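You operate a simulated robot arm through the tools that you are given. There is no shell and no other tool.

You run a simulated robot arm. Do the job below in one go: nothing can be reset, and whatever is moved stays where it is left.

## Task
Press the bush of the blue wheel flush.
Fine: wheel in the nest, bed in, press lever down and up again, bed out. Where these are worked on the way, their far stop is far enough and under half their travel is too little: press bed.

Only the result counts: the job must be done as asked and must still hold three seconds after the hand-in. Knocking over, shifting, dropping, spilling or breaking anything else fails it.

## Robot
A 6-joint arm with a fingered hand, fixed in place. Base frame: the origin is at the foot of the arm, x ahead of it, y to its left, z up. Lengths are in m, angles in degrees, forces in N, time in s.
With the tool pointing down near the work surface it reaches from about 0.28 to 0.8 m from the base axis. Its first joint turns from -166.0 to 166.0 degrees. Payload 4 kg.
The TCP is the grasp point between the finger pads, 0.026 m short of the fingertips. In the tool frame z runs along the fingers and y along their closing line. The gripper opens to 0.132 m. The gripper's body begins 0.073 m behind the TCP. The gripper is a hand of 5 fingers: y runs from the thumb to the fingers, the wrist lies at [0, 0, -0.239] in the tool frame, and closing takes about 1.5 s.
Orientation is that of the tool frame in the base frame, as [roll, pitch, yaw] about the fixed x, y, z axes, in that order (R = Rz(yaw) Ry(pitch) Rx(roll)). With the fingers straight down and closing along the base's y, the tool's x points along the base's -x, its y along +y and its z along -z.

## Interface
- The arm moves only by the tool play_rows. Its argument "series" is a list of rows, each a list of 2 entries, a list of its own where there are three numbers: the shift along the tool's x, y, z in m, then the turn, a rotation vector about the tool's x, y, z in degrees. In form: [[[dx, dy, dz], [ax, ay, az]], ...]. A call has 1 to 20 rows; each row is the pose to reach, as a shift and turn from the pose commanded when the call began, along the tool's axes at that moment. "fingers" is the closure, from 0 (fully open) to 1 (shut), set as the call begins (left out, the last holds). Rows are played at 5 a second. More than 0.05 m and 8.6 degrees between two rows, or a gripper value outside its range, and nothing of the call is played. A pose out of reach is approached as far as the arm can. The call stops where the force on the tool passes 60 N (or 10 N more than at its start, if that is more) or the arm is blocked; 0.2 s more then pass. Each finger travels about 0.045 m/s and halts on what it meets, pressing with about 33 N; the grip force reading is that of the motor and also rises with nothing between the fingers. The clock runs only during rows and for 0.2 s after the last one: add rows that repeat a pose to give the fingers time. The reply holds the time, the measured pose of the TCP, the force on the tool along the base axes, the opening and the grip force, in the units named above and with some noise, with the torque about the TCP (base axes, N m) and any sound that the robot's microphone picked up, and new pictures: "show" is both (left out), scene, wrist or none.
- Cameras (640 x 400 px; columns grow to the right, rows downward): "scene" is fixed at [0.2212, 0.4997, 1.6335]; the picture's right is [-0.57, -0.82, 0.00], its down [-0.71, 0.50, -0.50] and it looks along [0.41, -0.29, -0.87] (base axes); focal length 316 px, centre (320, 200). "wrist" rides on the gripper at [0.084, 0.002, -0.097] in the tool frame; the picture's right is [-0.02, 1.00, 0.00], its down [-0.75, -0.02, -0.66] and it looks along [-0.66, -0.01, 0.75] (tool axes); focal length 270 px, centre (320, 200). There is no depth. A picture from a camera that has moved, and an enlarged one, comes with that camera's place and axes in the base frame and with its lens.
- finger_targets(finger1, finger2, finger3, finger4, thumb_bend): sets how far each is bent, from 0 (flat) to 1 (curled in); at 0.3 the hand is open as for a grip, at 0.7 the pads meet at the TCP. One left out holds its place. A second passes; each finger stops where it meets its share of the squeeze, and holds until it gets a number again. A gripper value or a shape takes the hand back. It gives what a move gives, with no picture; readings hold the bend of each and the force on the fingers (four entries, about 0 where the hand has none), thumb and palm.
- grasp_type(shape): the hand has 5 fingers and takes this shape, open, in about a second: jaw (thumb against the fingers, like two jaws); tri (thumb and two fingers); tip (a fingertip pinch); poke (one finger out to press); point (the index stretched); flat (the hand flat); cup (the hand cupped); fist (a fist). The gripper value then closes the fingers along that shape, each until it touches; the sizes above hold for jaw. It gives what a move gives, with no picture.
- inspect(camera, box): a new picture of the part [left, top, right, bottom] of that camera's present view, enlarged. No time passes.
- sign_off(): hands the job in; it is judged then, once.

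Places have to be worked out from the pictures, the camera data and where the tool is seen. Open the gripper and draw the arm clear of the work before you hand the job in, unless the task says otherwise.

The tools are called after ">>>" as a command line: name --argument value ..., lists and objects as JSON in quotes. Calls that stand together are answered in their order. play_rows: Moves the arm, as the interface text tells. Its arguments: {"type":"object","properties":{"series":{"type":"array"},"fingers":{"type":"number"},"show":{"type":"string","enum":["both","scene","wrist","none"]}},"required":["series"]} The other tools are called the same way: grasp_type (shape) gives the hand a shape; finger_targets (finger1, finger2, finger3, finger4, thumb_bend) moves the fingers one by one; inspect (camera, box) takes an enlarged picture of a part of a camera's view; sign_off () hands the job in.

At the start:

```text
t: 0.0
eef_pos: [0.3703, 0.2506, 1.2855]
tool_rot: [-180.0, 0.0, -180.0]
ft_force: [-0.3, 0.0, 0.0]
ft_torque: [0.03, 0.0, 0.0]
opening: 0.1317
grasp_force: 0.0
shape: jaw
bend: [0.3, 0.3, 0.3, 0.3, 0.3]
finger forces: [0.0, 0.1, 0.0, 0.0, 0.1, 0.0]
```

scene: 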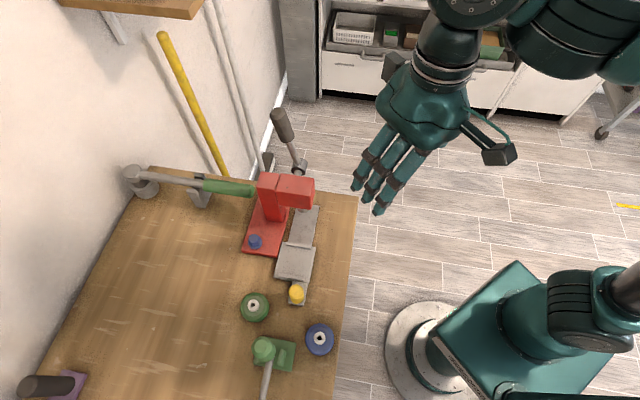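
wrist: 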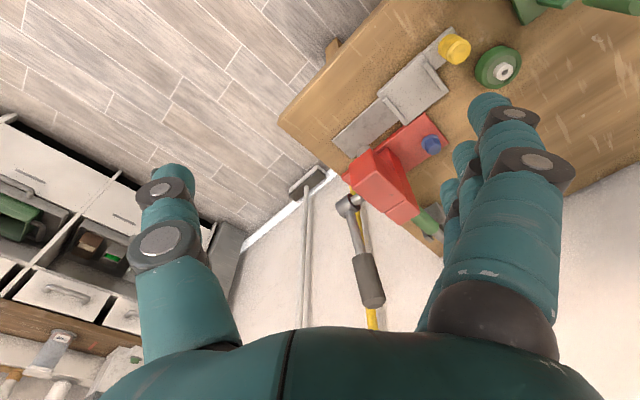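

I'll first enlarge the parts of the scene that matter: press, bed, wheels.

>>> inspect --camera "scene" --box '[220, 160, 360, 250]'

>>> inspect --camera "scene" --box '[220, 240, 360, 330]'

>>> inspect --camera "scene" --box '[220, 310, 360, 400]'

>>> inspect --camera "scene" --box '[100, 100, 340, 260]'

>>> inspect --camera "wrist" --box '[320, 0, 560, 150]'

>>> inspect --camera "wrist" --box '[270, 120, 510, 320]'

```text
4.44 times, centred on (290, 205) of scene
camera zoom: at [0.2212, 0.4997, 1.6335], right [-0.57, -0.82, 0.0], down [-0.71, 0.5, -0.5], along [0.41, -0.29, -0.87], focal length 1406 px, centre (453, 178)
```

zoom: 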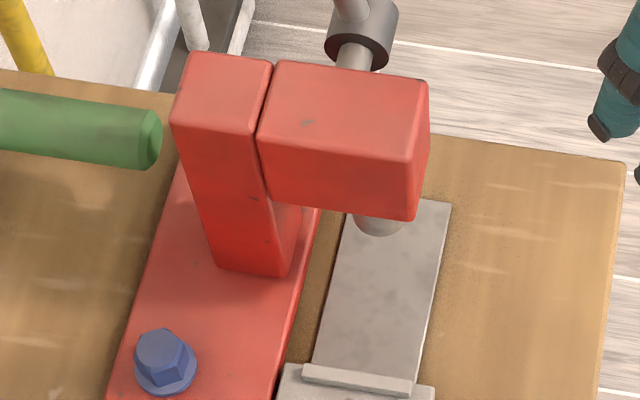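

```text
4.44 times, centred on (290, 285) of scene
camera zoom: at [0.2212, 0.4997, 1.6335], right [-0.57, -0.82, 0.0], down [-0.71, 0.5, -0.5], along [0.41, -0.29, -0.87], focal length 1406 px, centre (453, -178)
```

zoom: 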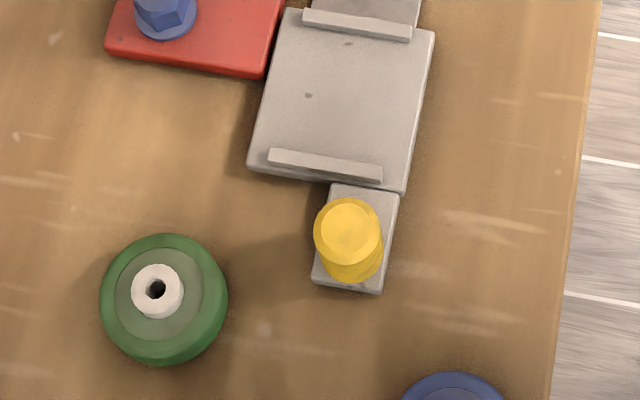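

```text
4.44 times, centred on (290, 355) of scene
camera zoom: at [0.2212, 0.4997, 1.6335], right [-0.57, -0.82, 0.0], down [-0.71, 0.5, -0.5], along [0.41, -0.29, -0.87], focal length 1406 px, centre (453, -489)
```

zoom: 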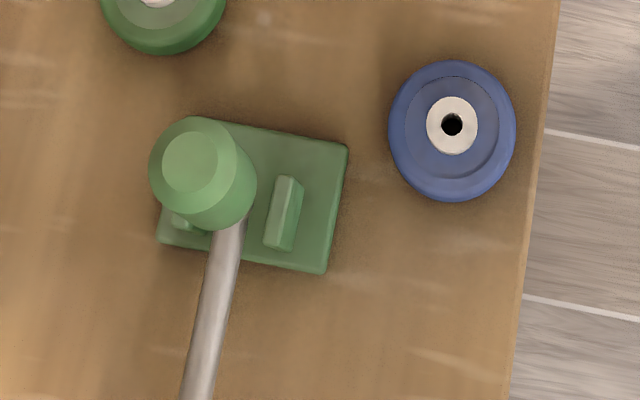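

```text
2.50 times, centred on (220, 180) of scene
camera zoom: at [0.2212, 0.4997, 1.6335], right [-0.57, -0.82, 0.0], down [-0.71, 0.5, -0.5], along [0.41, -0.29, -0.87], focal length 791 px, centre (570, 250)
```

zoom: 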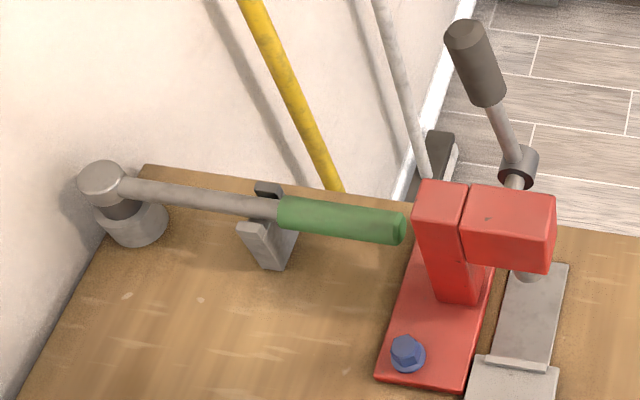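

```text
2.67 times, centred on (440, 75) of wrist
camera zoom: at [0.2872, 0.2507, 1.3818], right [0.02, 1.0, 0.0], down [0.75, -0.02, 0.66], along [0.66, -0.01, -0.75], focal length 721 px, centre (0, 533)
```

zoom: 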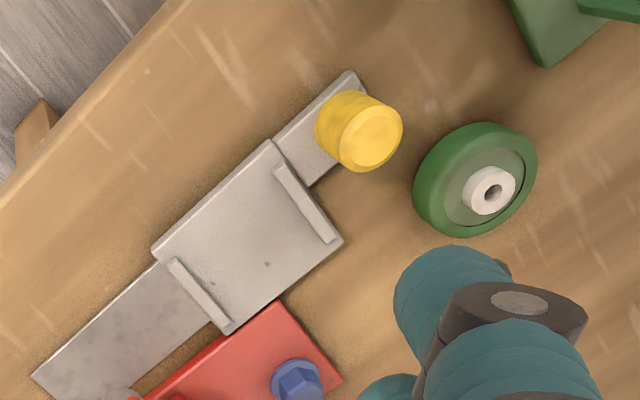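

```text
2.00 times, centred on (390, 220) of wrist
camera zoom: at [0.2872, 0.2507, 1.3818], right [0.02, 1.0, 0.0], down [0.75, -0.02, 0.66], along [0.66, -0.01, -0.75], focal length 541 px, centre (180, 160)
```

zoom: 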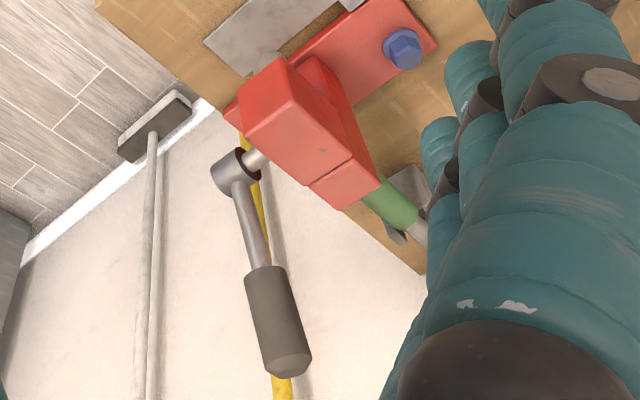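

The stereo estimates put the table top at z≈0.90. The bed centre is near (0.45, 0.405) and slides along about (0.71, -0.70), the yellow knob is near (0.384, 0.444), and the blue wheel is near (0.285, 0.454). The lever pivot is near (0.607, 0.288, 1.033) with its tip near z 1.20. I'll turn the hand 45° and move above the bed to see more with the wrist camera.

>>> play_rows --series '[[[-0.013, 0.025, 0.0], [0, 0, 7.5]], [[-0.026, 0.05, 0.0], [0, 0, 15]], [[-0.04, 0.075, 0.0], [0, 0, 22.5]], [[-0.053, 0.1, 0.0], [0, 0, 30]], [[-0.066, 0.125, 0.0], [0, 0, 37.5]], [[-0.08, 0.15, 0.0], [0, 0, 45]], [[-0.08, 0.15, 0.0], [0, 0, 45]]]'

```text
t: 1.6
eef_pos: [0.4507, 0.4018, 1.285]
tool_rot: [180.0, 0.0, 134.9]
ft_force: [0.9, -0.8, 0.5]
ft_torque: [0.0, 0.01, 0.0]
opening: 0.1319
grasp_force: 0.0
shape: jaw
bend: [0.3, 0.3, 0.3, 0.3, 0.3]
finger forces: [0.0, 0.1, 0.0, 0.1, 0.0, 0.0]
camera wrist: at [0.3925, 0.4623, 1.3813], right [0.72, 0.69, 0.0], down [0.52, -0.54, 0.66], along [0.46, -0.47, -0.75], focal length 270 px, centre (320, 200)
```

scene: 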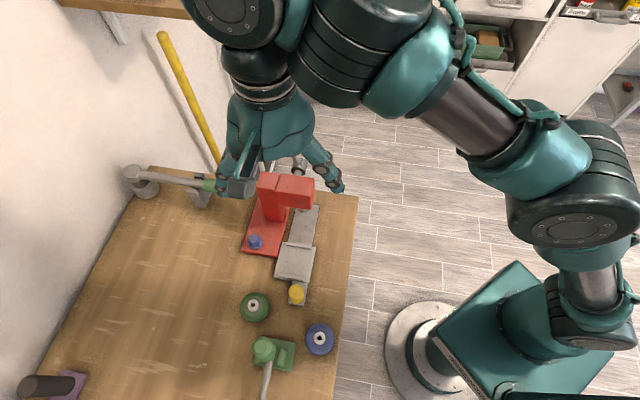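
wrist: 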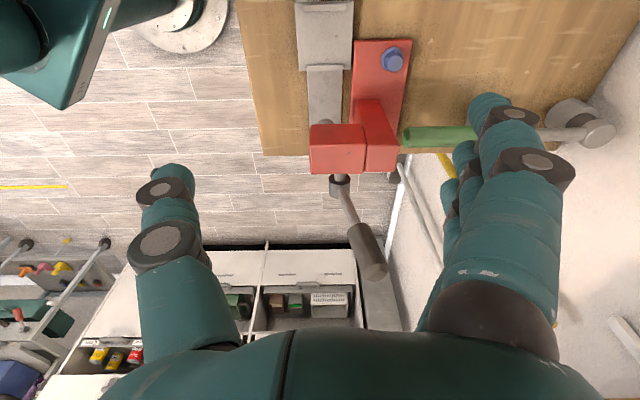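

The picture shows the press and lever well. I'll enlarge the parts to triangulate head, lever and table.

>>> inspect --camera "wrist" --box '[240, 0, 440, 125]'

>>> inspect --camera "wrist" --box '[260, 110, 440, 290]'

>>> inspect --camera "scene" --box '[230, 150, 350, 250]'

```text
3.20 times, centred on (340, 62) of wrist
camera zoom: at [0.3925, 0.4623, 1.3813], right [0.72, 0.69, 0.0], down [0.52, -0.54, 0.66], along [0.46, -0.47, -0.75], focal length 865 px, centre (256, 640)
```

zoom: 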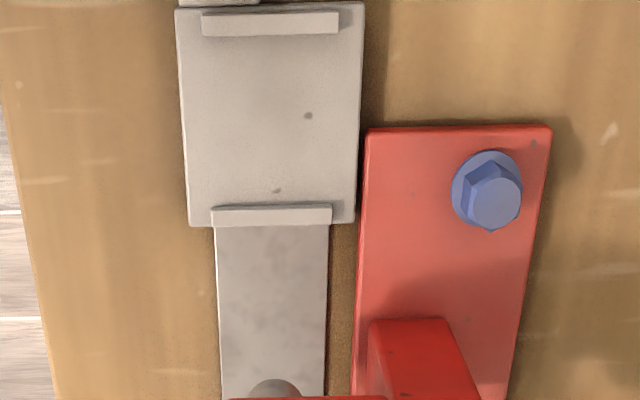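

```text
2.22 times, centred on (350, 200) of wrist
camera zoom: at [0.3925, 0.4623, 1.3813], right [0.72, 0.69, 0.0], down [0.52, -0.54, 0.66], along [0.46, -0.47, -0.75], focal length 601 px, centre (253, 200)
```

zoom: 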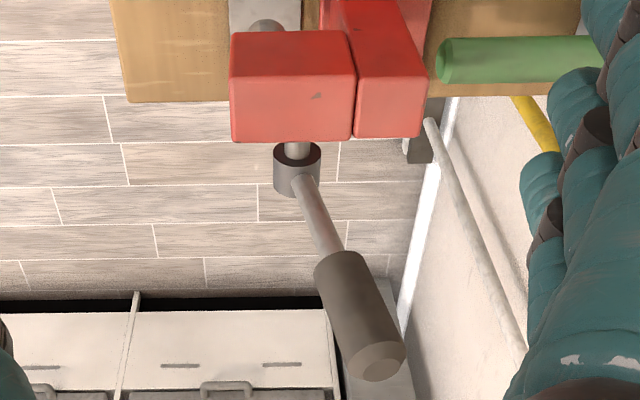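

```text
4.00 times, centred on (290, 200) of scene
camera zoom: at [0.2212, 0.4997, 1.6335], right [-0.57, -0.82, 0.0], down [-0.71, 0.5, -0.5], along [0.41, -0.29, -0.87], focal length 1266 px, centre (440, 200)
```

zoom: 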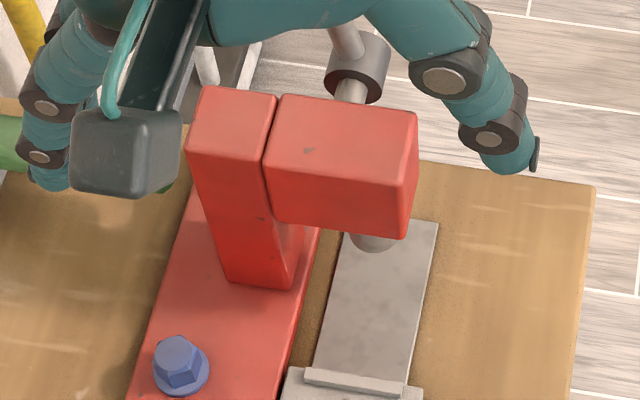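

Head bottom is at z≈0.996, top 1.058, and its near face about 0.10 m beyond the bed centre. I'll now go above the blue wheel and turn the hand −135° about the tool axis. That puts the fingers on the free −x side, the thumb on +x and the camera on −y.

>>> play_rows --series '[[[0.0086, -0.0045, 0.0], [0, 0, -7.5]], [[0.0171, -0.0089, 0.0], [0, 0, -15]], [[0.0257, -0.0134, 0.0], [0, 0, -22.5]], [[0.0342, -0.0179, 0.0], [0, 0, -30]], [[0.0428, -0.0223, 0.0], [0, 0, -37.5]], [[0.0513, -0.0268, 0.0], [0, 0, -45]], [[0.0599, -0.0313, 0.0], [0, 0, -52.5]], [[0.0684, -0.0357, 0.0], [0, 0, -60]], [[0.077, -0.0402, 0.0], [0, 0, -67.5]], [[0.0855, -0.0447, 0.01], [0, 0, -75]], [[0.0941, -0.0491, 0.02], [0, 0, -82.5]], [[0.1026, -0.0536, 0.035], [0, 0, -90]], [[0.1112, -0.0581, 0.05], [0, 0, -97.5]], [[0.1197, -0.0625, 0.065], [0, 0, -105]], [[0.1283, -0.067, 0.08], [0, 0, -112.5]], [[0.1368, -0.0715, 0.1], [0, 0, -120]], [[0.1454, -0.0759, 0.12], [0, 0, -127.5]], [[0.1539, -0.0804, 0.135], [0, 0, -135]], [[0.1539, -0.0804, 0.135], [0, 0, -135]]]'

```text
t: 5.6
eef_pos: [0.2853, 0.4524, 1.15]
tool_rot: [-179.9, 0.0, -90.0]
ft_force: [-0.1, -0.6, -0.6]
ft_torque: [0.01, -0.03, -0.02]
opening: 0.1317
grasp_force: 0.0
shape: jaw
bend: [0.3, 0.3, 0.3, 0.3, 0.3]
finger forces: [0.0, 0.0, 0.0, 0.0, 0.0, 0.0]
camera wrist: at [0.2847, 0.3673, 1.2463], right [-1.0, 0.02, 0.0], down [0.01, 0.75, 0.66], along [0.01, 0.66, -0.75], focal length 270 px, centre (320, 200)
```

scene: 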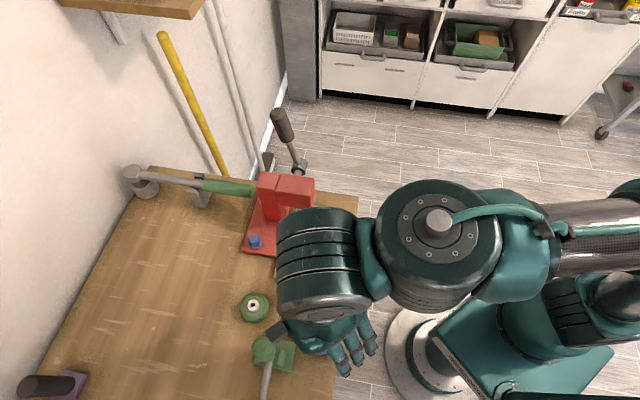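
wrist: 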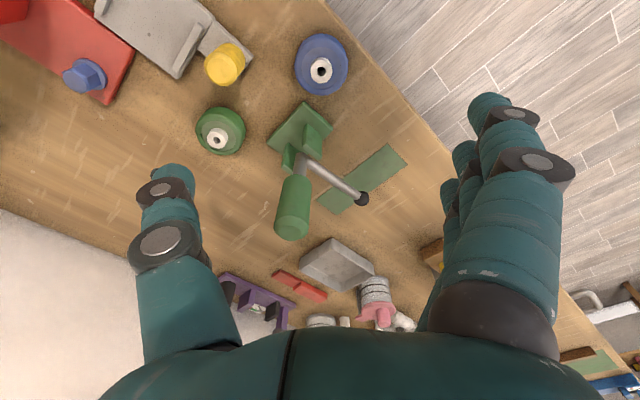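

The blue wheel's hub is at about (0.285, 0.453, 0.943), right under the tool. I go down part way and look again.

>>> play_rows --series '[[[0, 0, 0.035], [0, 0, 0]], [[0, 0, 0.07], [0, 0, 0]], [[0, 0, 0.105], [0, 0, 0]], [[0, 0, 0.14], [0, 0, 0]], [[0, 0, 0.17], [0, 0, 0]], [[0, 0, 0.17], [0, 0, 0]]]'

>>> inspect --camera "wrist" --box '[120, 60, 520, 310]'

```text
t: 7.0
eef_pos: [0.2858, 0.4533, 0.9809]
tool_rot: [-179.9, 0.1, -90.0]
ft_force: [-1.3, -0.4, 1.6]
ft_torque: [-0.01, -0.14, -0.03]
opening: 0.1321
grasp_force: 0.1
shape: jaw
bend: [0.3, 0.3, 0.3, 0.3, 0.3]
finger forces: [0.0, 0.0, 0.1, 0.0, 2.5, 0.0]
camera wrist: at [0.2846, 0.3673, 1.0778], right [-1.0, 0.02, 0.0], down [0.01, 0.75, 0.66], along [0.01, 0.66, -0.75], focal length 270 px, centre (320, 200)
```

scene: 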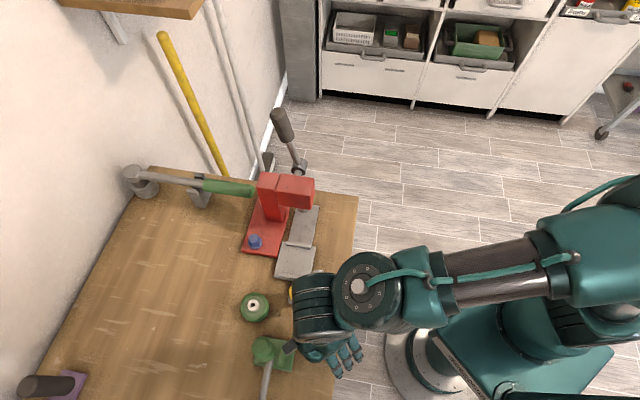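
wrist: 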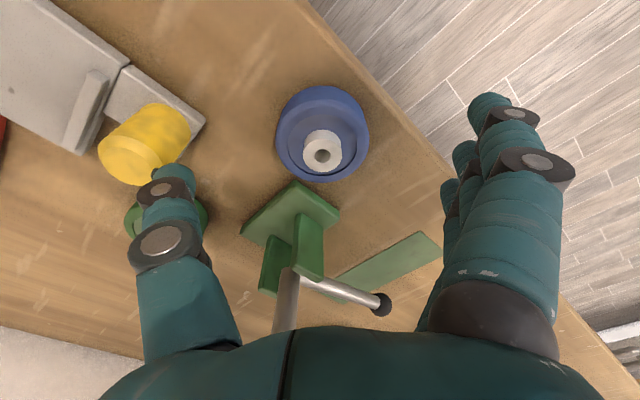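

```text
1.60 times, centred on (320, 185) of wrist
camera zoom: at [0.2846, 0.3673, 1.0778], right [-1.0, 0.02, 0.0], down [0.01, 0.75, 0.66], along [0.01, 0.66, -0.75], focal length 432 px, centre (320, 224)
```

zoom: 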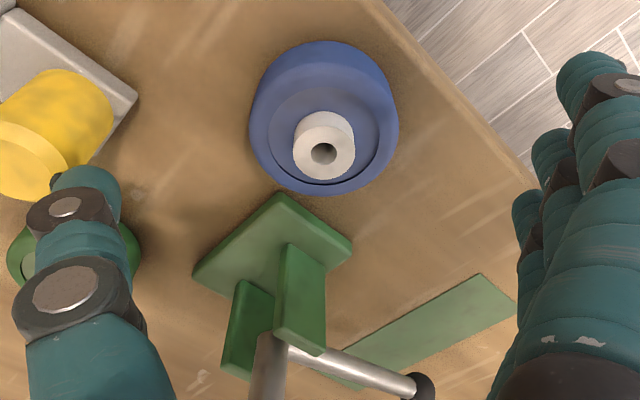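

The thumb reads 2.5 N, so it is just brushing the yellow knob. I back up, narrow the hand to clear the knob, and check.

>>> play_rows --series '[[[0, 0, -0.02], [0, 0, 0]], [[0, 0, -0.04], [0, 0, 0]], [[0, 0, -0.04], [0, 0, 0]]]' --show "none"

>>> play_rows --series '[[[0, 0, 0], [0, 0, 0]], [[0, 0, 0], [0, 0, 0]], [[0, 0, 0], [0, 0, 0]], [[0, 0, 0], [0, 0, 0]]]' --fingers 0.3

```text
t: 7.8
eef_pos: [0.2871, 0.4525, 1.0218]
tool_rot: [180.0, 0.0, -90.1]
ft_force: [-0.2, -0.1, -0.1]
ft_torque: [0.0, 0.02, 0.01]
opening: 0.1318
grasp_force: 0.0
shape: jaw
bend: [0.3, 0.3, 0.3, 0.3, 0.3]
finger forces: [0.1, 0.0, 0.0, 0.0, 0.0, 0.1]
```

```text
t: 8.8
eef_pos: [0.2866, 0.4531, 1.0212]
tool_rot: [-180.0, 0.1, -90.1]
ft_force: [0.0, -0.5, -1.0]
ft_torque: [0.01, 0.0, -0.01]
opening: 0.0931
grasp_force: 0.1
shape: jaw
bend: [0.67, 0.67, 0.67, 0.67, 0.63]
finger forces: [0.0, 0.0, 0.1, 0.0, 0.0, 0.1]
camera wrist: at [0.2855, 0.3677, 1.1177], right [-1.0, 0.02, 0.0], down [0.01, 0.75, 0.66], along [0.01, 0.66, -0.75], focal length 270 px, centre (320, 200)
```

scene: 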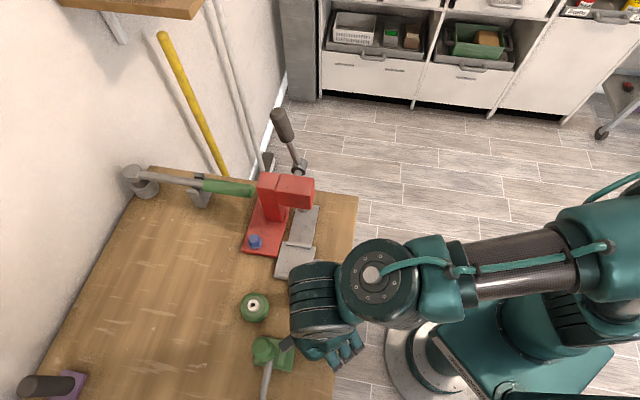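
wrist: 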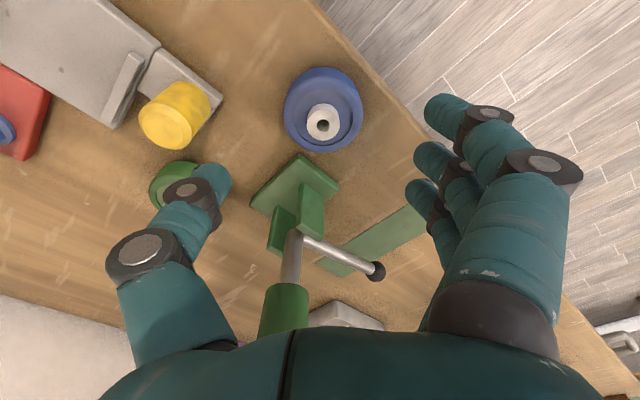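

I want to check the clearance between the hand and the tall green clamp handle before going down.

>>> inspect --camera "scene" --box '[220, 240, 400, 400]'

```text
2.50 times, centred on (310, 320) of scene
camera zoom: at [0.2212, 0.4997, 1.6335], right [-0.57, -0.82, 0.0], down [-0.71, 0.5, -0.5], along [0.41, -0.29, -0.87], focal length 791 px, centre (345, -100)
```

zoom: 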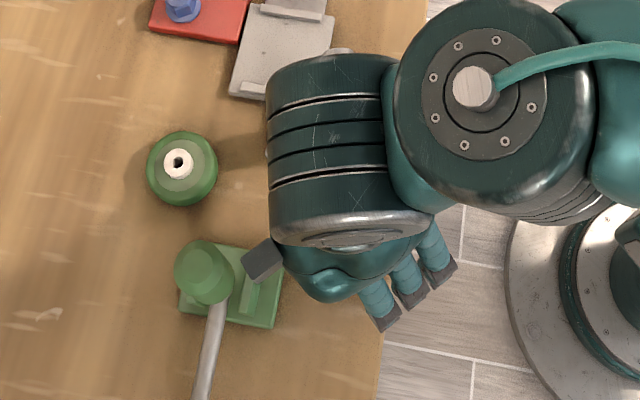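

A grey box on the hand's −x tool side would pass close to the tall green clamp handle on the way down. I turn the hand 30° further so that the box swings away from the handle, then look.

>>> play_rows --series '[[[0, 0, 0], [0, 0, -7.5]], [[0, 0, 0], [0, 0, -15]], [[0, 0, 0], [0, 0, -22.5]], [[0, 0, 0], [0, 0, -30]], [[0, 0, 0], [0, 0, -30]]]'

>>> inspect --camera "scene" --box '[220, 240, 400, 400]'

>>> inspect --camera "wrist" --box '[120, 60, 520, 310]'

```text
t: 10.0
eef_pos: [0.285, 0.4532, 1.0199]
tool_rot: [-180.0, 0.0, -59.9]
ft_force: [0.7, 0.7, -0.7]
ft_torque: [-0.01, -0.01, 0.01]
opening: 0.093
grasp_force: 0.0
shape: jaw
bend: [0.67, 0.67, 0.67, 0.67, 0.63]
finger forces: [0.0, 0.1, 0.1, 0.0, 0.0, 0.0]
camera wrist: at [0.327, 0.3778, 1.1166], right [-0.88, -0.48, 0.0], down [-0.36, 0.66, 0.66], along [-0.32, 0.58, -0.75], focal length 270 px, centre (320, 200)
```

scene: 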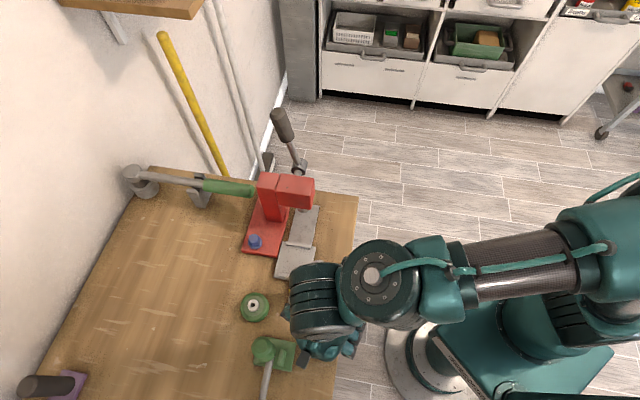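
wrist: 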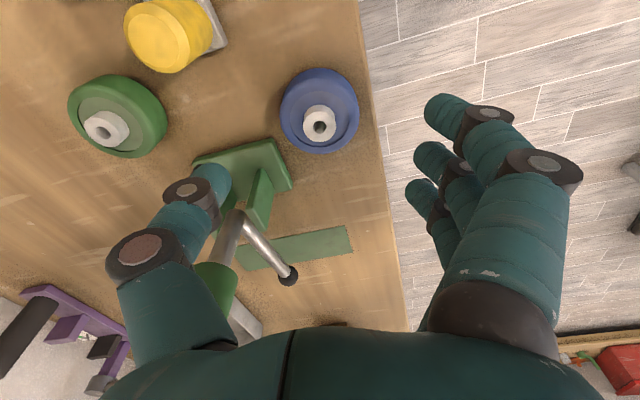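

```text
2.50 times, centred on (310, 320) of scene
camera zoom: at [0.2212, 0.4997, 1.6335], right [-0.57, -0.82, 0.0], down [-0.71, 0.5, -0.5], along [0.41, -0.29, -0.87], focal length 791 px, centre (345, -100)
```

zoom: 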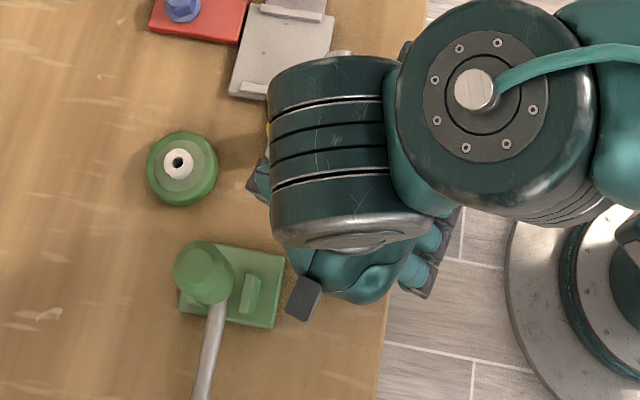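

```text
1.60 times, centred on (320, 185) of wrist
camera zoom: at [0.327, 0.3778, 1.1166], right [-0.88, -0.48, 0.0], down [-0.36, 0.66, 0.66], along [-0.32, 0.58, -0.75], focal length 432 px, centre (320, 224)
```

zoom: 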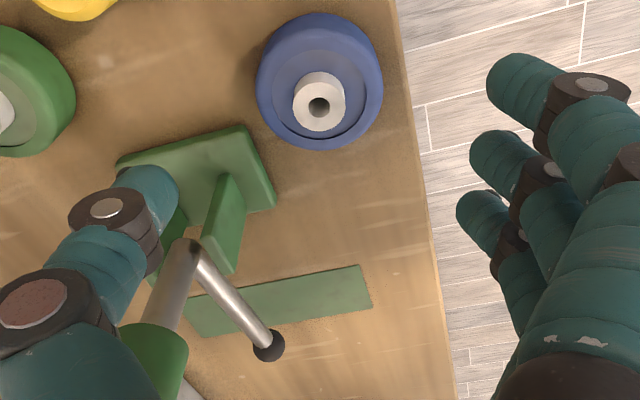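

The box now clears the handle and the thumb clears the green base by about 15 mm. I go down in small steps to just above grip height.

>>> play_rows --series '[[[0, 0, 0.02], [0, 0, 0]], [[0, 0, 0.04], [0, 0, 0]], [[0, 0, 0.06], [0, 0, 0]], [[0, 0, 0.06], [0, 0, 0]]]'

>>> inspect --camera "wrist" --box '[120, 60, 520, 310]'

>>> inspect --camera "scene" --box '[220, 240, 400, 400]'

```text
t: 11.0
eef_pos: [0.2863, 0.4522, 0.9591]
tool_rot: [-180.0, -0.1, -60.1]
ft_force: [-0.8, 0.8, -0.2]
ft_torque: [0.01, -0.04, 0.05]
opening: 0.0929
grasp_force: 0.0
shape: jaw
bend: [0.67, 0.67, 0.67, 0.67, 0.63]
finger forces: [0.0, 0.1, 0.0, 0.0, 0.0, 0.0]
camera wrist: at [0.3274, 0.377, 1.0562], right [-0.88, -0.48, 0.0], down [-0.36, 0.66, 0.66], along [-0.32, 0.58, -0.75], focal length 270 px, centre (320, 200)
```

scene: 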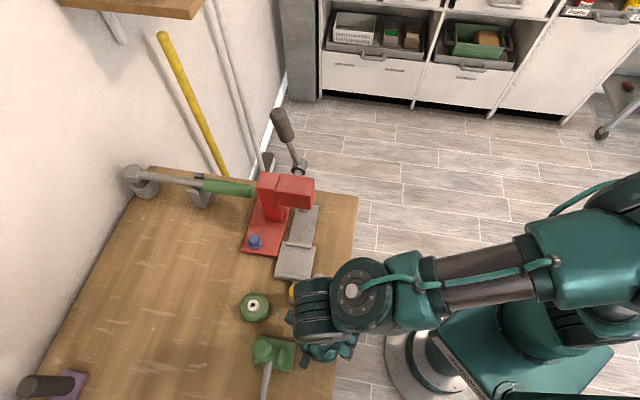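
wrist: 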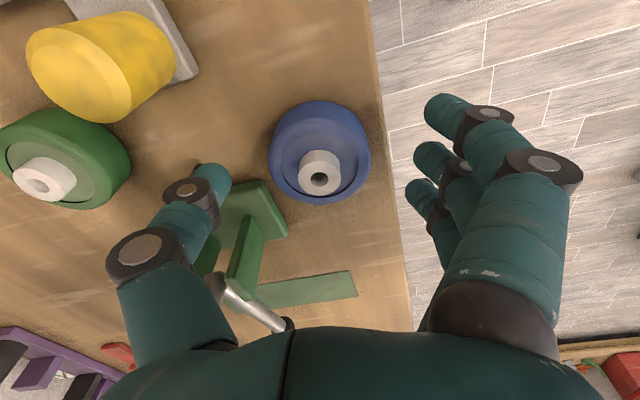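

```text
1.60 times, centred on (320, 185) of wrist
camera zoom: at [0.3274, 0.377, 1.0562], right [-0.88, -0.48, 0.0], down [-0.36, 0.66, 0.66], along [-0.32, 0.58, -0.75], focal length 432 px, centre (320, 224)
```

zoom: 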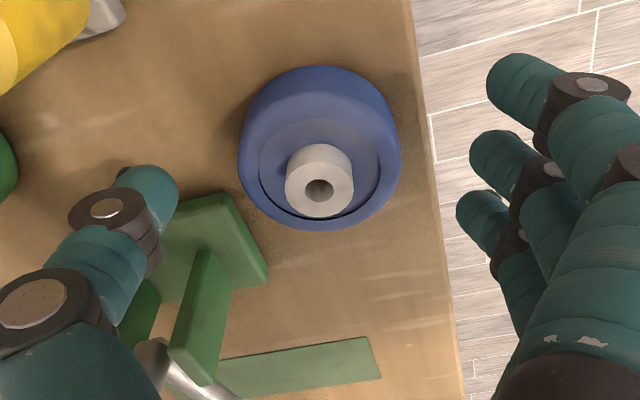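

```text
2.50 times, centred on (310, 320) of scene
camera zoom: at [0.2212, 0.4997, 1.6335], right [-0.57, -0.82, 0.0], down [-0.71, 0.5, -0.5], along [0.41, -0.29, -0.87], focal length 791 px, centre (345, -100)
```

zoom: 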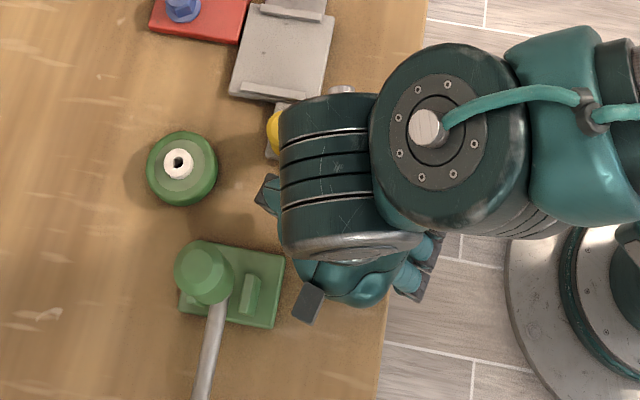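

Hub and TCP agree. I go down the last 24 mm to TCP z≈0.935.

>>> play_rows --series '[[[0, 0, 0.012], [0, 0, 0]], [[0, 0, 0.024], [0, 0, 0]], [[0, 0, 0.024], [0, 0, 0]]]'

>>> inspect --camera "wrist" --box '[120, 60, 520, 310]'

```text
t: 11.8
eef_pos: [0.2858, 0.4504, 0.936]
tool_rot: [-180.0, 0.0, -60.0]
ft_force: [0.1, -0.6, 0.0]
ft_torque: [0.0, 0.02, 0.0]
opening: 0.093
grasp_force: 0.0
shape: jaw
bend: [0.67, 0.67, 0.67, 0.67, 0.63]
finger forces: [0.1, 0.0, 0.0, 0.0, 0.0, 0.0]
camera wrist: at [0.3267, 0.3771, 1.0323], right [-0.88, -0.48, 0.0], down [-0.36, 0.66, 0.66], along [-0.32, 0.58, -0.75], focal length 270 px, centre (320, 200)
```

scene: 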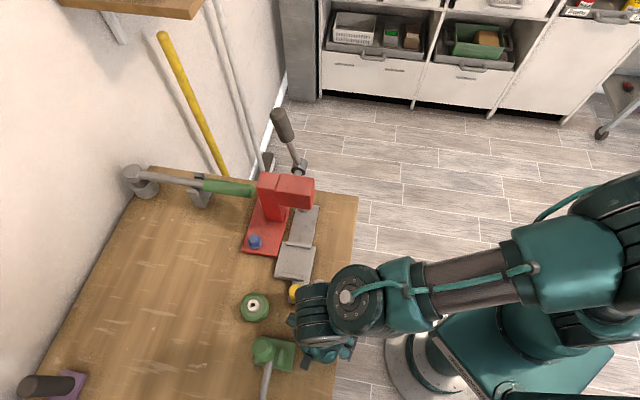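
wrist: 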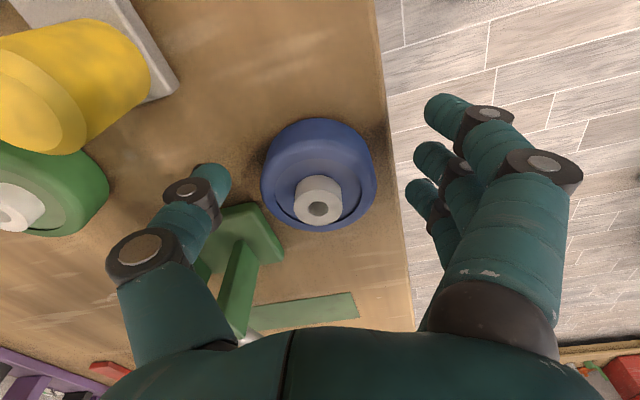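

```text
1.60 times, centred on (320, 185) of wrist
camera zoom: at [0.3267, 0.3771, 1.0323], right [-0.88, -0.48, 0.0], down [-0.36, 0.66, 0.66], along [-0.32, 0.58, -0.75], focal length 432 px, centre (320, 224)
```

zoom: 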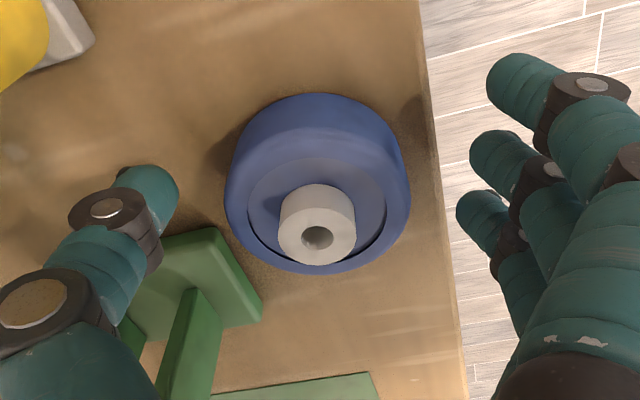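

Fingers flank the wheel, with tips about 1 cm above the table. I close the hand on it.

>>> play_rows --series '[[[0, 0, 0], [0, 0, 0]], [[0, 0, 0], [0, 0, 0]], [[0, 0, 0], [0, 0, 0]], [[0, 0, 0], [0, 0, 0]], [[0, 0, 0], [0, 0, 0]], [[0, 0, 0], [0, 0, 0]], [[0, 0, 0], [0, 0, 0]], [[0, 0, 0], [0, 0, 0]]]' --fingers 1.0

>>> inspect --camera "wrist" --box '[120, 60, 520, 310]'

```text
t: 13.6
eef_pos: [0.2858, 0.4508, 0.9367]
tool_rot: [180.0, 0.0, -60.0]
ft_force: [0.9, 0.4, -0.6]
ft_torque: [-0.03, 0.03, -0.02]
opening: 0.0384
grasp_force: 32.4
shape: jaw
bend: [0.67, 0.73, 0.73, 0.72, 0.7]
finger forces: [0.1, 9.5, 9.9, 8.1, 28.1, 0.0]
camera wrist: at [0.3268, 0.377, 1.0325], right [-0.88, -0.48, 0.0], down [-0.36, 0.66, 0.66], along [-0.32, 0.58, -0.75], focal length 270 px, centre (320, 200)
```

scene: 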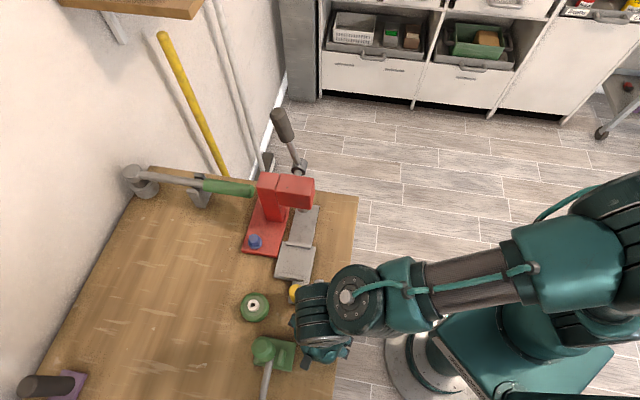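
wrist: 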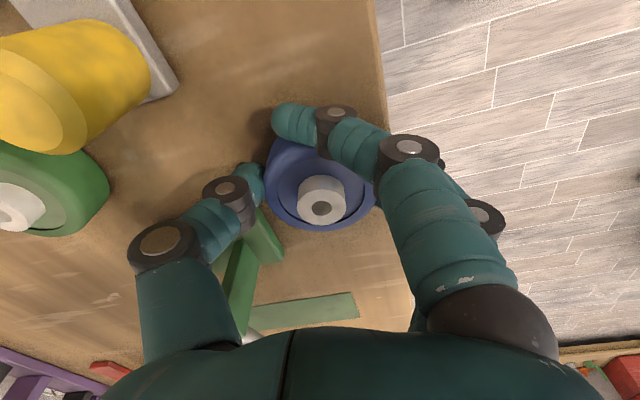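

```text
1.60 times, centred on (320, 185) of wrist
camera zoom: at [0.3268, 0.377, 1.0325], right [-0.88, -0.48, 0.0], down [-0.36, 0.66, 0.66], along [-0.32, 0.58, -0.75], focal length 432 px, centre (320, 224)
```

zoom: 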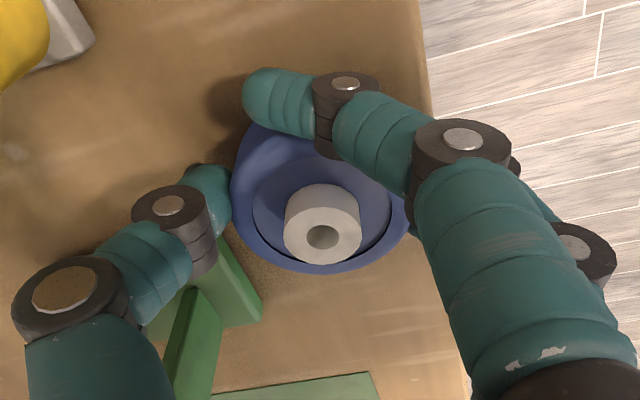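

Three fingers and the thumb hold the wheel (28 N) while the index has passed beside it. I open only the index so it does not wrap around the wheel.

>>> finger_targets --finger1 0.3

>>> play_rows --series '[[[0, 0, -0.01], [0, 0, 0]], [[0, 0, -0.02], [0, 0, 0]], [[0, 0, -0.03], [0, 0, 0]], [[0, 0, -0.03], [0, 0, 0]]]'

>>> inspect --camera "wrist" --box '[120, 60, 520, 310]'

```text
t: 14.6
eef_pos: [0.2859, 0.452, 0.9358]
tool_rot: [-179.9, 0.1, -60.0]
ft_force: [1.7, 0.6, 0.1]
ft_torque: [-0.01, 0.01, -0.02]
opening: 0.0995
grasp_force: 27.6
shape: fingers
bend: [0.3, 0.73, 0.73, 0.72, 0.7]
finger forces: [0.1, 9.5, 9.8, 8.2, 28.2, 0.0]
```

```text
t: 15.6
eef_pos: [0.2861, 0.4526, 0.9665]
tool_rot: [-180.0, -0.1, -60.0]
ft_force: [0.1, 0.8, -2.1]
ft_torque: [-0.02, -0.01, 0.04]
opening: 0.0994
grasp_force: 27.8
shape: fingers
bend: [0.3, 0.73, 0.73, 0.72, 0.7]
finger forces: [0.0, 9.7, 10.0, 8.3, 27.7, 0.0]
camera wrist: at [0.3273, 0.3771, 1.0636], right [-0.88, -0.48, 0.0], down [-0.36, 0.66, 0.66], along [-0.32, 0.58, -0.75], focal length 270 px, centre (320, 200)
```

scene: 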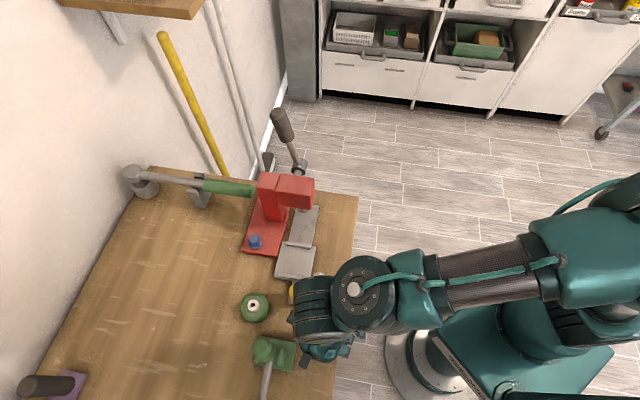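
wrist: 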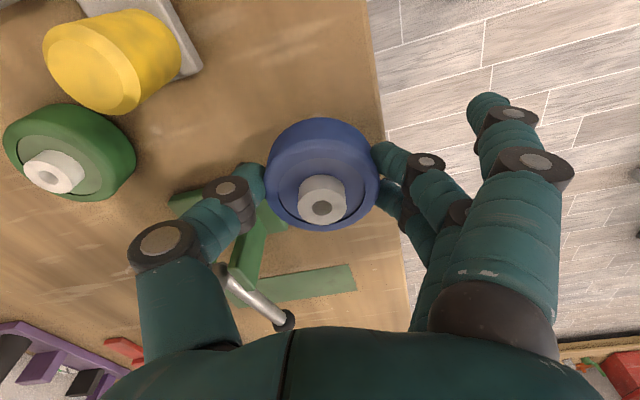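

```text
1.60 times, centred on (320, 185) of wrist
camera zoom: at [0.3273, 0.3771, 1.0636], right [-0.88, -0.48, 0.0], down [-0.36, 0.66, 0.66], along [-0.32, 0.58, -0.75], focal length 432 px, centre (320, 224)
```

zoom: 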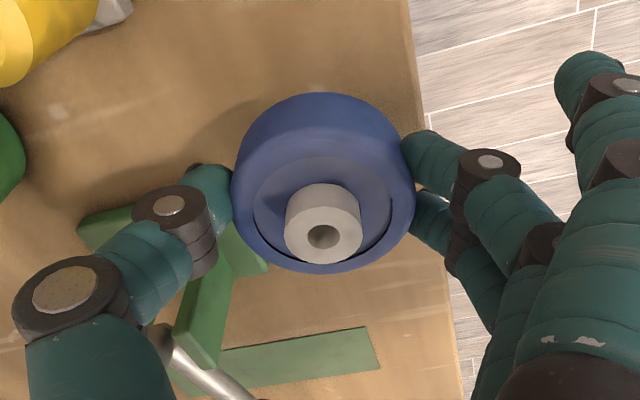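

The wheel is held centred on the TCP. I lift it to z≈1.12, above the clamp handle. Then I carry it over the bed and rotate +165° so the fingers close across the slide, with the camera kept away from the press head.

>>> play_rows --series '[[[0, 0, -0.03], [0, 0, 0]], [[0, 0, -0.06], [0, 0, 0]], [[0, 0, -0.09], [0, 0, 0]], [[0, 0, -0.12], [0, 0, 0]], [[0, 0, -0.15], [0, 0, 0]], [[0, 0, -0.15], [0, 0, 0]]]' --show "none"

>>> play_rows --series '[[[0.0063, -0.0061, 0], [0, 0, 8.25]], [[0.0126, -0.0123, 0], [0, 0, 16.5]], [[0.0189, -0.0184, 0], [0, 0, 24.75]], [[0.0253, -0.0245, 0], [0, 0, 33]], [[0.0316, -0.0307, 0], [0, 0, 41.25]], [[0.0379, -0.0368, 0], [0, 0, 49.5]], [[0.0442, -0.0429, 0], [0, 0, 57.75]], [[0.0505, -0.049, 0], [0, 0, 66]], [[0.0568, -0.0552, 0], [0, 0, 74.25]], [[0.0632, -0.0613, 0], [0, 0, 82.5]], [[0.0695, -0.0674, 0], [0, 0, 90.75]], [[0.0758, -0.0736, 0], [0, 0, 99]], [[0.0821, -0.0797, 0], [0, 0, 107.25]], [[0.0884, -0.0858, 0], [0, 0, 115.5]], [[0.0947, -0.092, 0], [0, 0, 123.75]], [[0.101, -0.0981, 0], [0, 0, 132]], [[0.1074, -0.1042, 0], [0, 0, 140.25]], [[0.1137, -0.1103, 0], [0, 0, 148.5]], [[0.12, -0.1165, 0], [0, 0, 156.75]], [[0.1263, -0.1226, 0], [0, 0, 165]]]'

```text
t: 17.0
eef_pos: [0.287, 0.4495, 1.1175]
tool_rot: [-179.9, -0.1, -60.0]
ft_force: [-0.2, -0.3, -1.9]
ft_torque: [-0.02, 0.03, -0.01]
opening: 0.0993
grasp_force: 27.9
shape: fingers
bend: [0.3, 0.73, 0.73, 0.72, 0.7]
finger forces: [0.0, 10.0, 10.1, 8.6, 27.8, 0.1]
```

```text
t: 21.2
eef_pos: [0.4551, 0.4043, 1.1163]
tool_rot: [180.0, 0.0, 134.9]
ft_force: [-0.1, -0.4, -1.7]
ft_torque: [-0.02, -0.02, -0.01]
opening: 0.0993
grasp_force: 28.0
shape: fingers
bend: [0.3, 0.73, 0.73, 0.72, 0.7]
finger forces: [0.0, 10.3, 10.1, 8.7, 27.8, 0.0]
camera wrist: at [0.3969, 0.4649, 1.2132], right [0.72, 0.69, 0.0], down [0.52, -0.54, 0.66], along [0.45, -0.48, -0.75], focal length 270 px, centre (320, 200)
```

scene: 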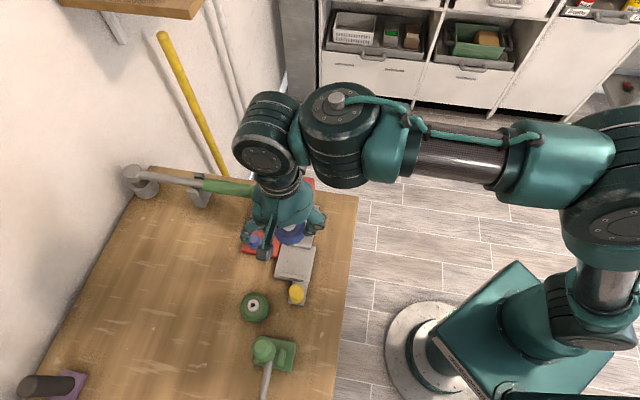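
wrist: 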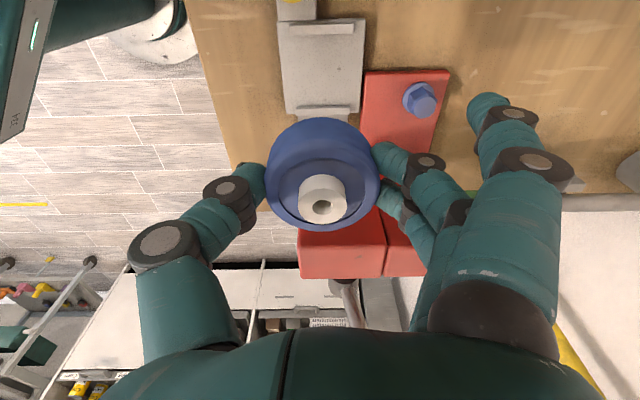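

The wheel is over the bed. I enlarge the wrist view to measure the bed and nest relative to the tool.

>>> inspect --camera "wrist" --box '[240, 0, 440, 125]'

```text
3.20 times, centred on (340, 62) of wrist
camera zoom: at [0.3969, 0.4649, 1.2132], right [0.72, 0.69, 0.0], down [0.52, -0.54, 0.66], along [0.45, -0.48, -0.75], focal length 865 px, centre (256, 640)
```

zoom: 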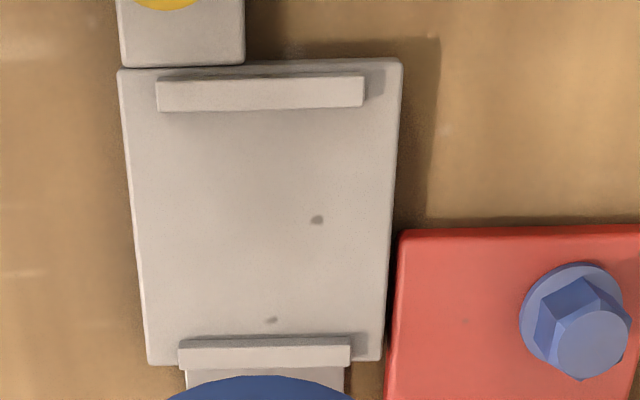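

The bed top is at z≈0.915 and the nest centre at about (0.4575, 0.405), only 2 mm from the tool. I correct that and go down to about 2.5 cm above the bed.

>>> play_rows --series '[[[-0.001, 0.0023, 0.035], [0, 0, 0]], [[-0.001, 0.0023, 0.07], [0, 0, 0]], [[-0.001, 0.0023, 0.105], [0, 0, 0]], [[-0.001, 0.0023, 0.13], [0, 0, 0]], [[-0.001, 0.0023, 0.141], [0, 0, 0]], [[-0.001, 0.0023, 0.141], [0, 0, 0]]]'

>>> inspect --camera "wrist" --box '[200, 60, 440, 260]'

>>> inspect --camera "scene" --box '[220, 160, 360, 320]'

```text
t: 22.6
eef_pos: [0.4572, 0.4047, 0.9767]
tool_rot: [180.0, 0.0, 135.1]
ft_force: [0.6, -0.1, -1.8]
ft_torque: [-0.03, 0.0, 0.01]
opening: 0.0993
grasp_force: 28.5
shape: fingers
bend: [0.3, 0.73, 0.73, 0.72, 0.7]
finger forces: [0.0, 10.3, 10.0, 8.8, 27.7, 0.0]
camera wrist: at [0.3984, 0.4649, 1.0735], right [0.72, 0.69, 0.0], down [0.52, -0.54, 0.66], along [0.46, -0.47, -0.75], focal length 270 px, centre (320, 200)
```

scene: 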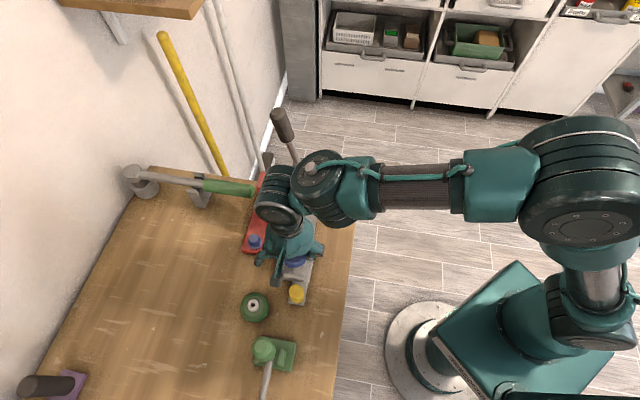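
wrist: 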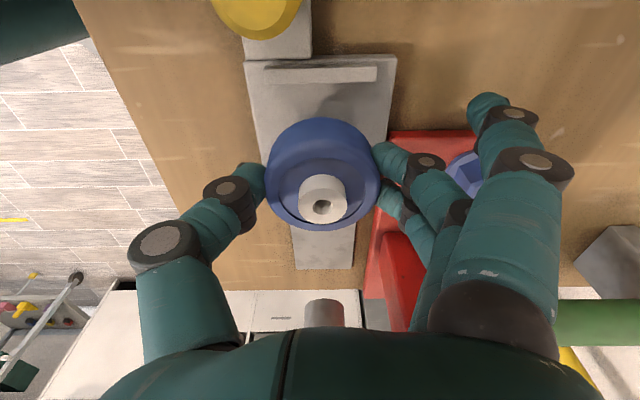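

```text
2.00 times, centred on (320, 160) of wrist
camera zoom: at [0.3984, 0.4649, 1.0735], right [0.72, 0.69, 0.0], down [0.52, -0.54, 0.66], along [0.46, -0.47, -0.75], focal length 541 px, centre (320, 280)
```

zoom: 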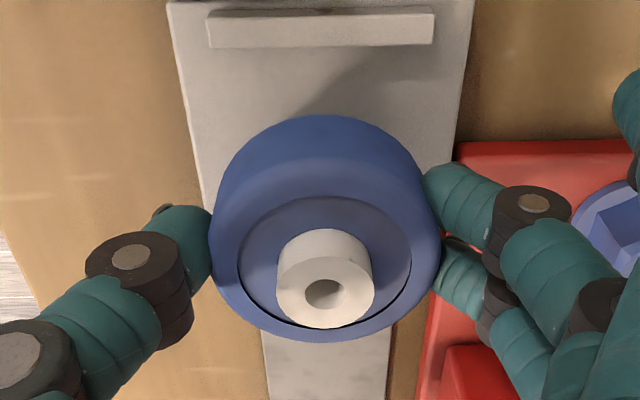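

```text
2.50 times, centred on (290, 240) of scene
camera zoom: at [0.2212, 0.4997, 1.6335], right [-0.57, -0.82, 0.0], down [-0.71, 0.5, -0.5], along [0.41, -0.29, -0.87], focal length 791 px, centre (395, 100)
```

zoom: 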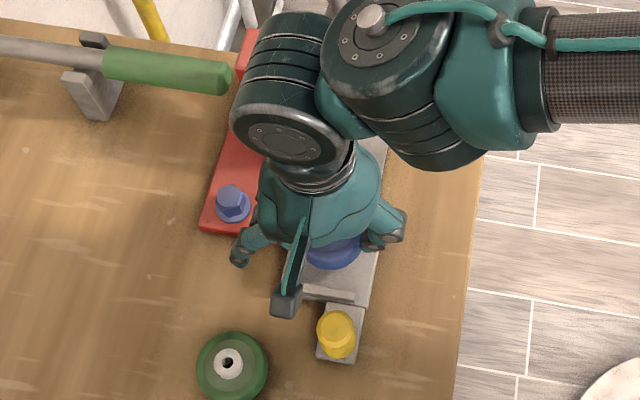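

All clear. I lower in small steps and watch the vertical force for touchdown.

>>> play_rows --series '[[[0, 0, 0.008], [0, 0, 0]], [[0, 0, 0.016], [0, 0, 0]], [[0, 0, 0.02], [0, 0, 0]], [[0, 0, 0.02], [0, 0, 0]]]' --show "none"

>>> play_rows --series '[[[0, 0, 0.001], [0, 0, 0]], [[0, 0, 0.002], [0, 0, 0]], [[0, 0, 0.003], [0, 0, 0]], [[0, 0, 0.003], [0, 0, 0]]]'

>>> inspect --camera "wrist" --box '[200, 60, 440, 260]'

```text
t: 23.6
eef_pos: [0.4561, 0.405, 0.956]
tool_rot: [180.0, 0.0, 135.0]
ft_force: [0.9, 0.1, -1.5]
ft_torque: [0.0, 0.0, 0.0]
opening: 0.0993
grasp_force: 27.9
shape: fingers
bend: [0.3, 0.73, 0.73, 0.72, 0.7]
finger forces: [0.0, 10.5, 10.1, 8.8, 27.8, 0.0]
```

```text
t: 24.6
eef_pos: [0.4582, 0.4045, 0.9531]
tool_rot: [-180.0, 0.0, 135.0]
ft_force: [0.5, 0.2, -1.3]
ft_torque: [-0.03, 0.04, 0.02]
opening: 0.0994
grasp_force: 28.4
shape: fingers
bend: [0.3, 0.73, 0.73, 0.72, 0.7]
finger forces: [0.1, 10.4, 10.1, 8.8, 27.8, 0.0]
camera wrist: at [0.399, 0.4649, 1.0489], right [0.72, 0.69, 0.0], down [0.52, -0.54, 0.66], along [0.46, -0.47, -0.75], focal length 270 px, centre (320, 200)
```

scene: 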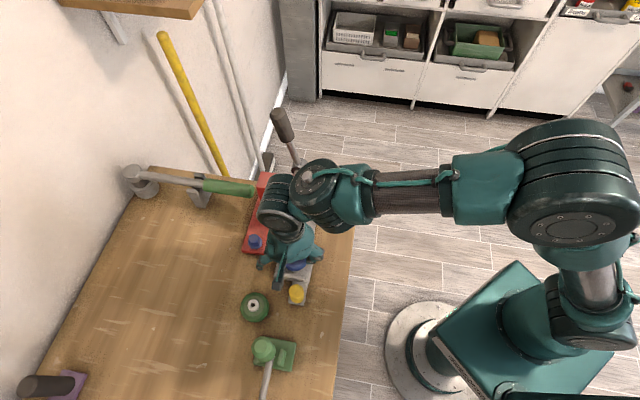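
wrist: 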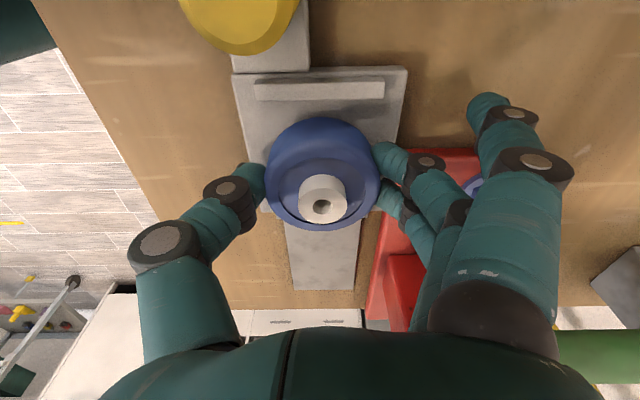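

```text
2.00 times, centred on (320, 160) of wrist
camera zoom: at [0.399, 0.4649, 1.0489], right [0.72, 0.69, 0.0], down [0.52, -0.54, 0.66], along [0.46, -0.47, -0.75], focal length 541 px, centre (320, 280)
```

zoom: 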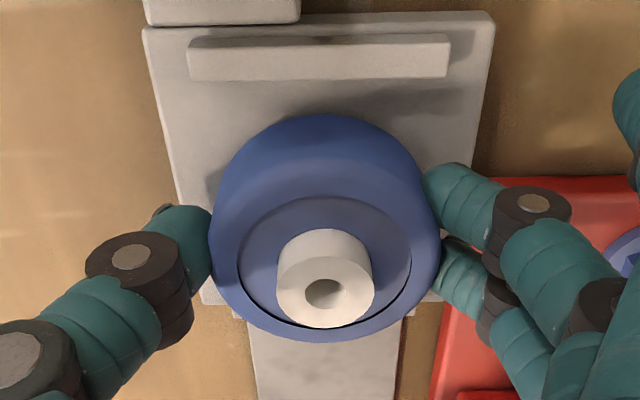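

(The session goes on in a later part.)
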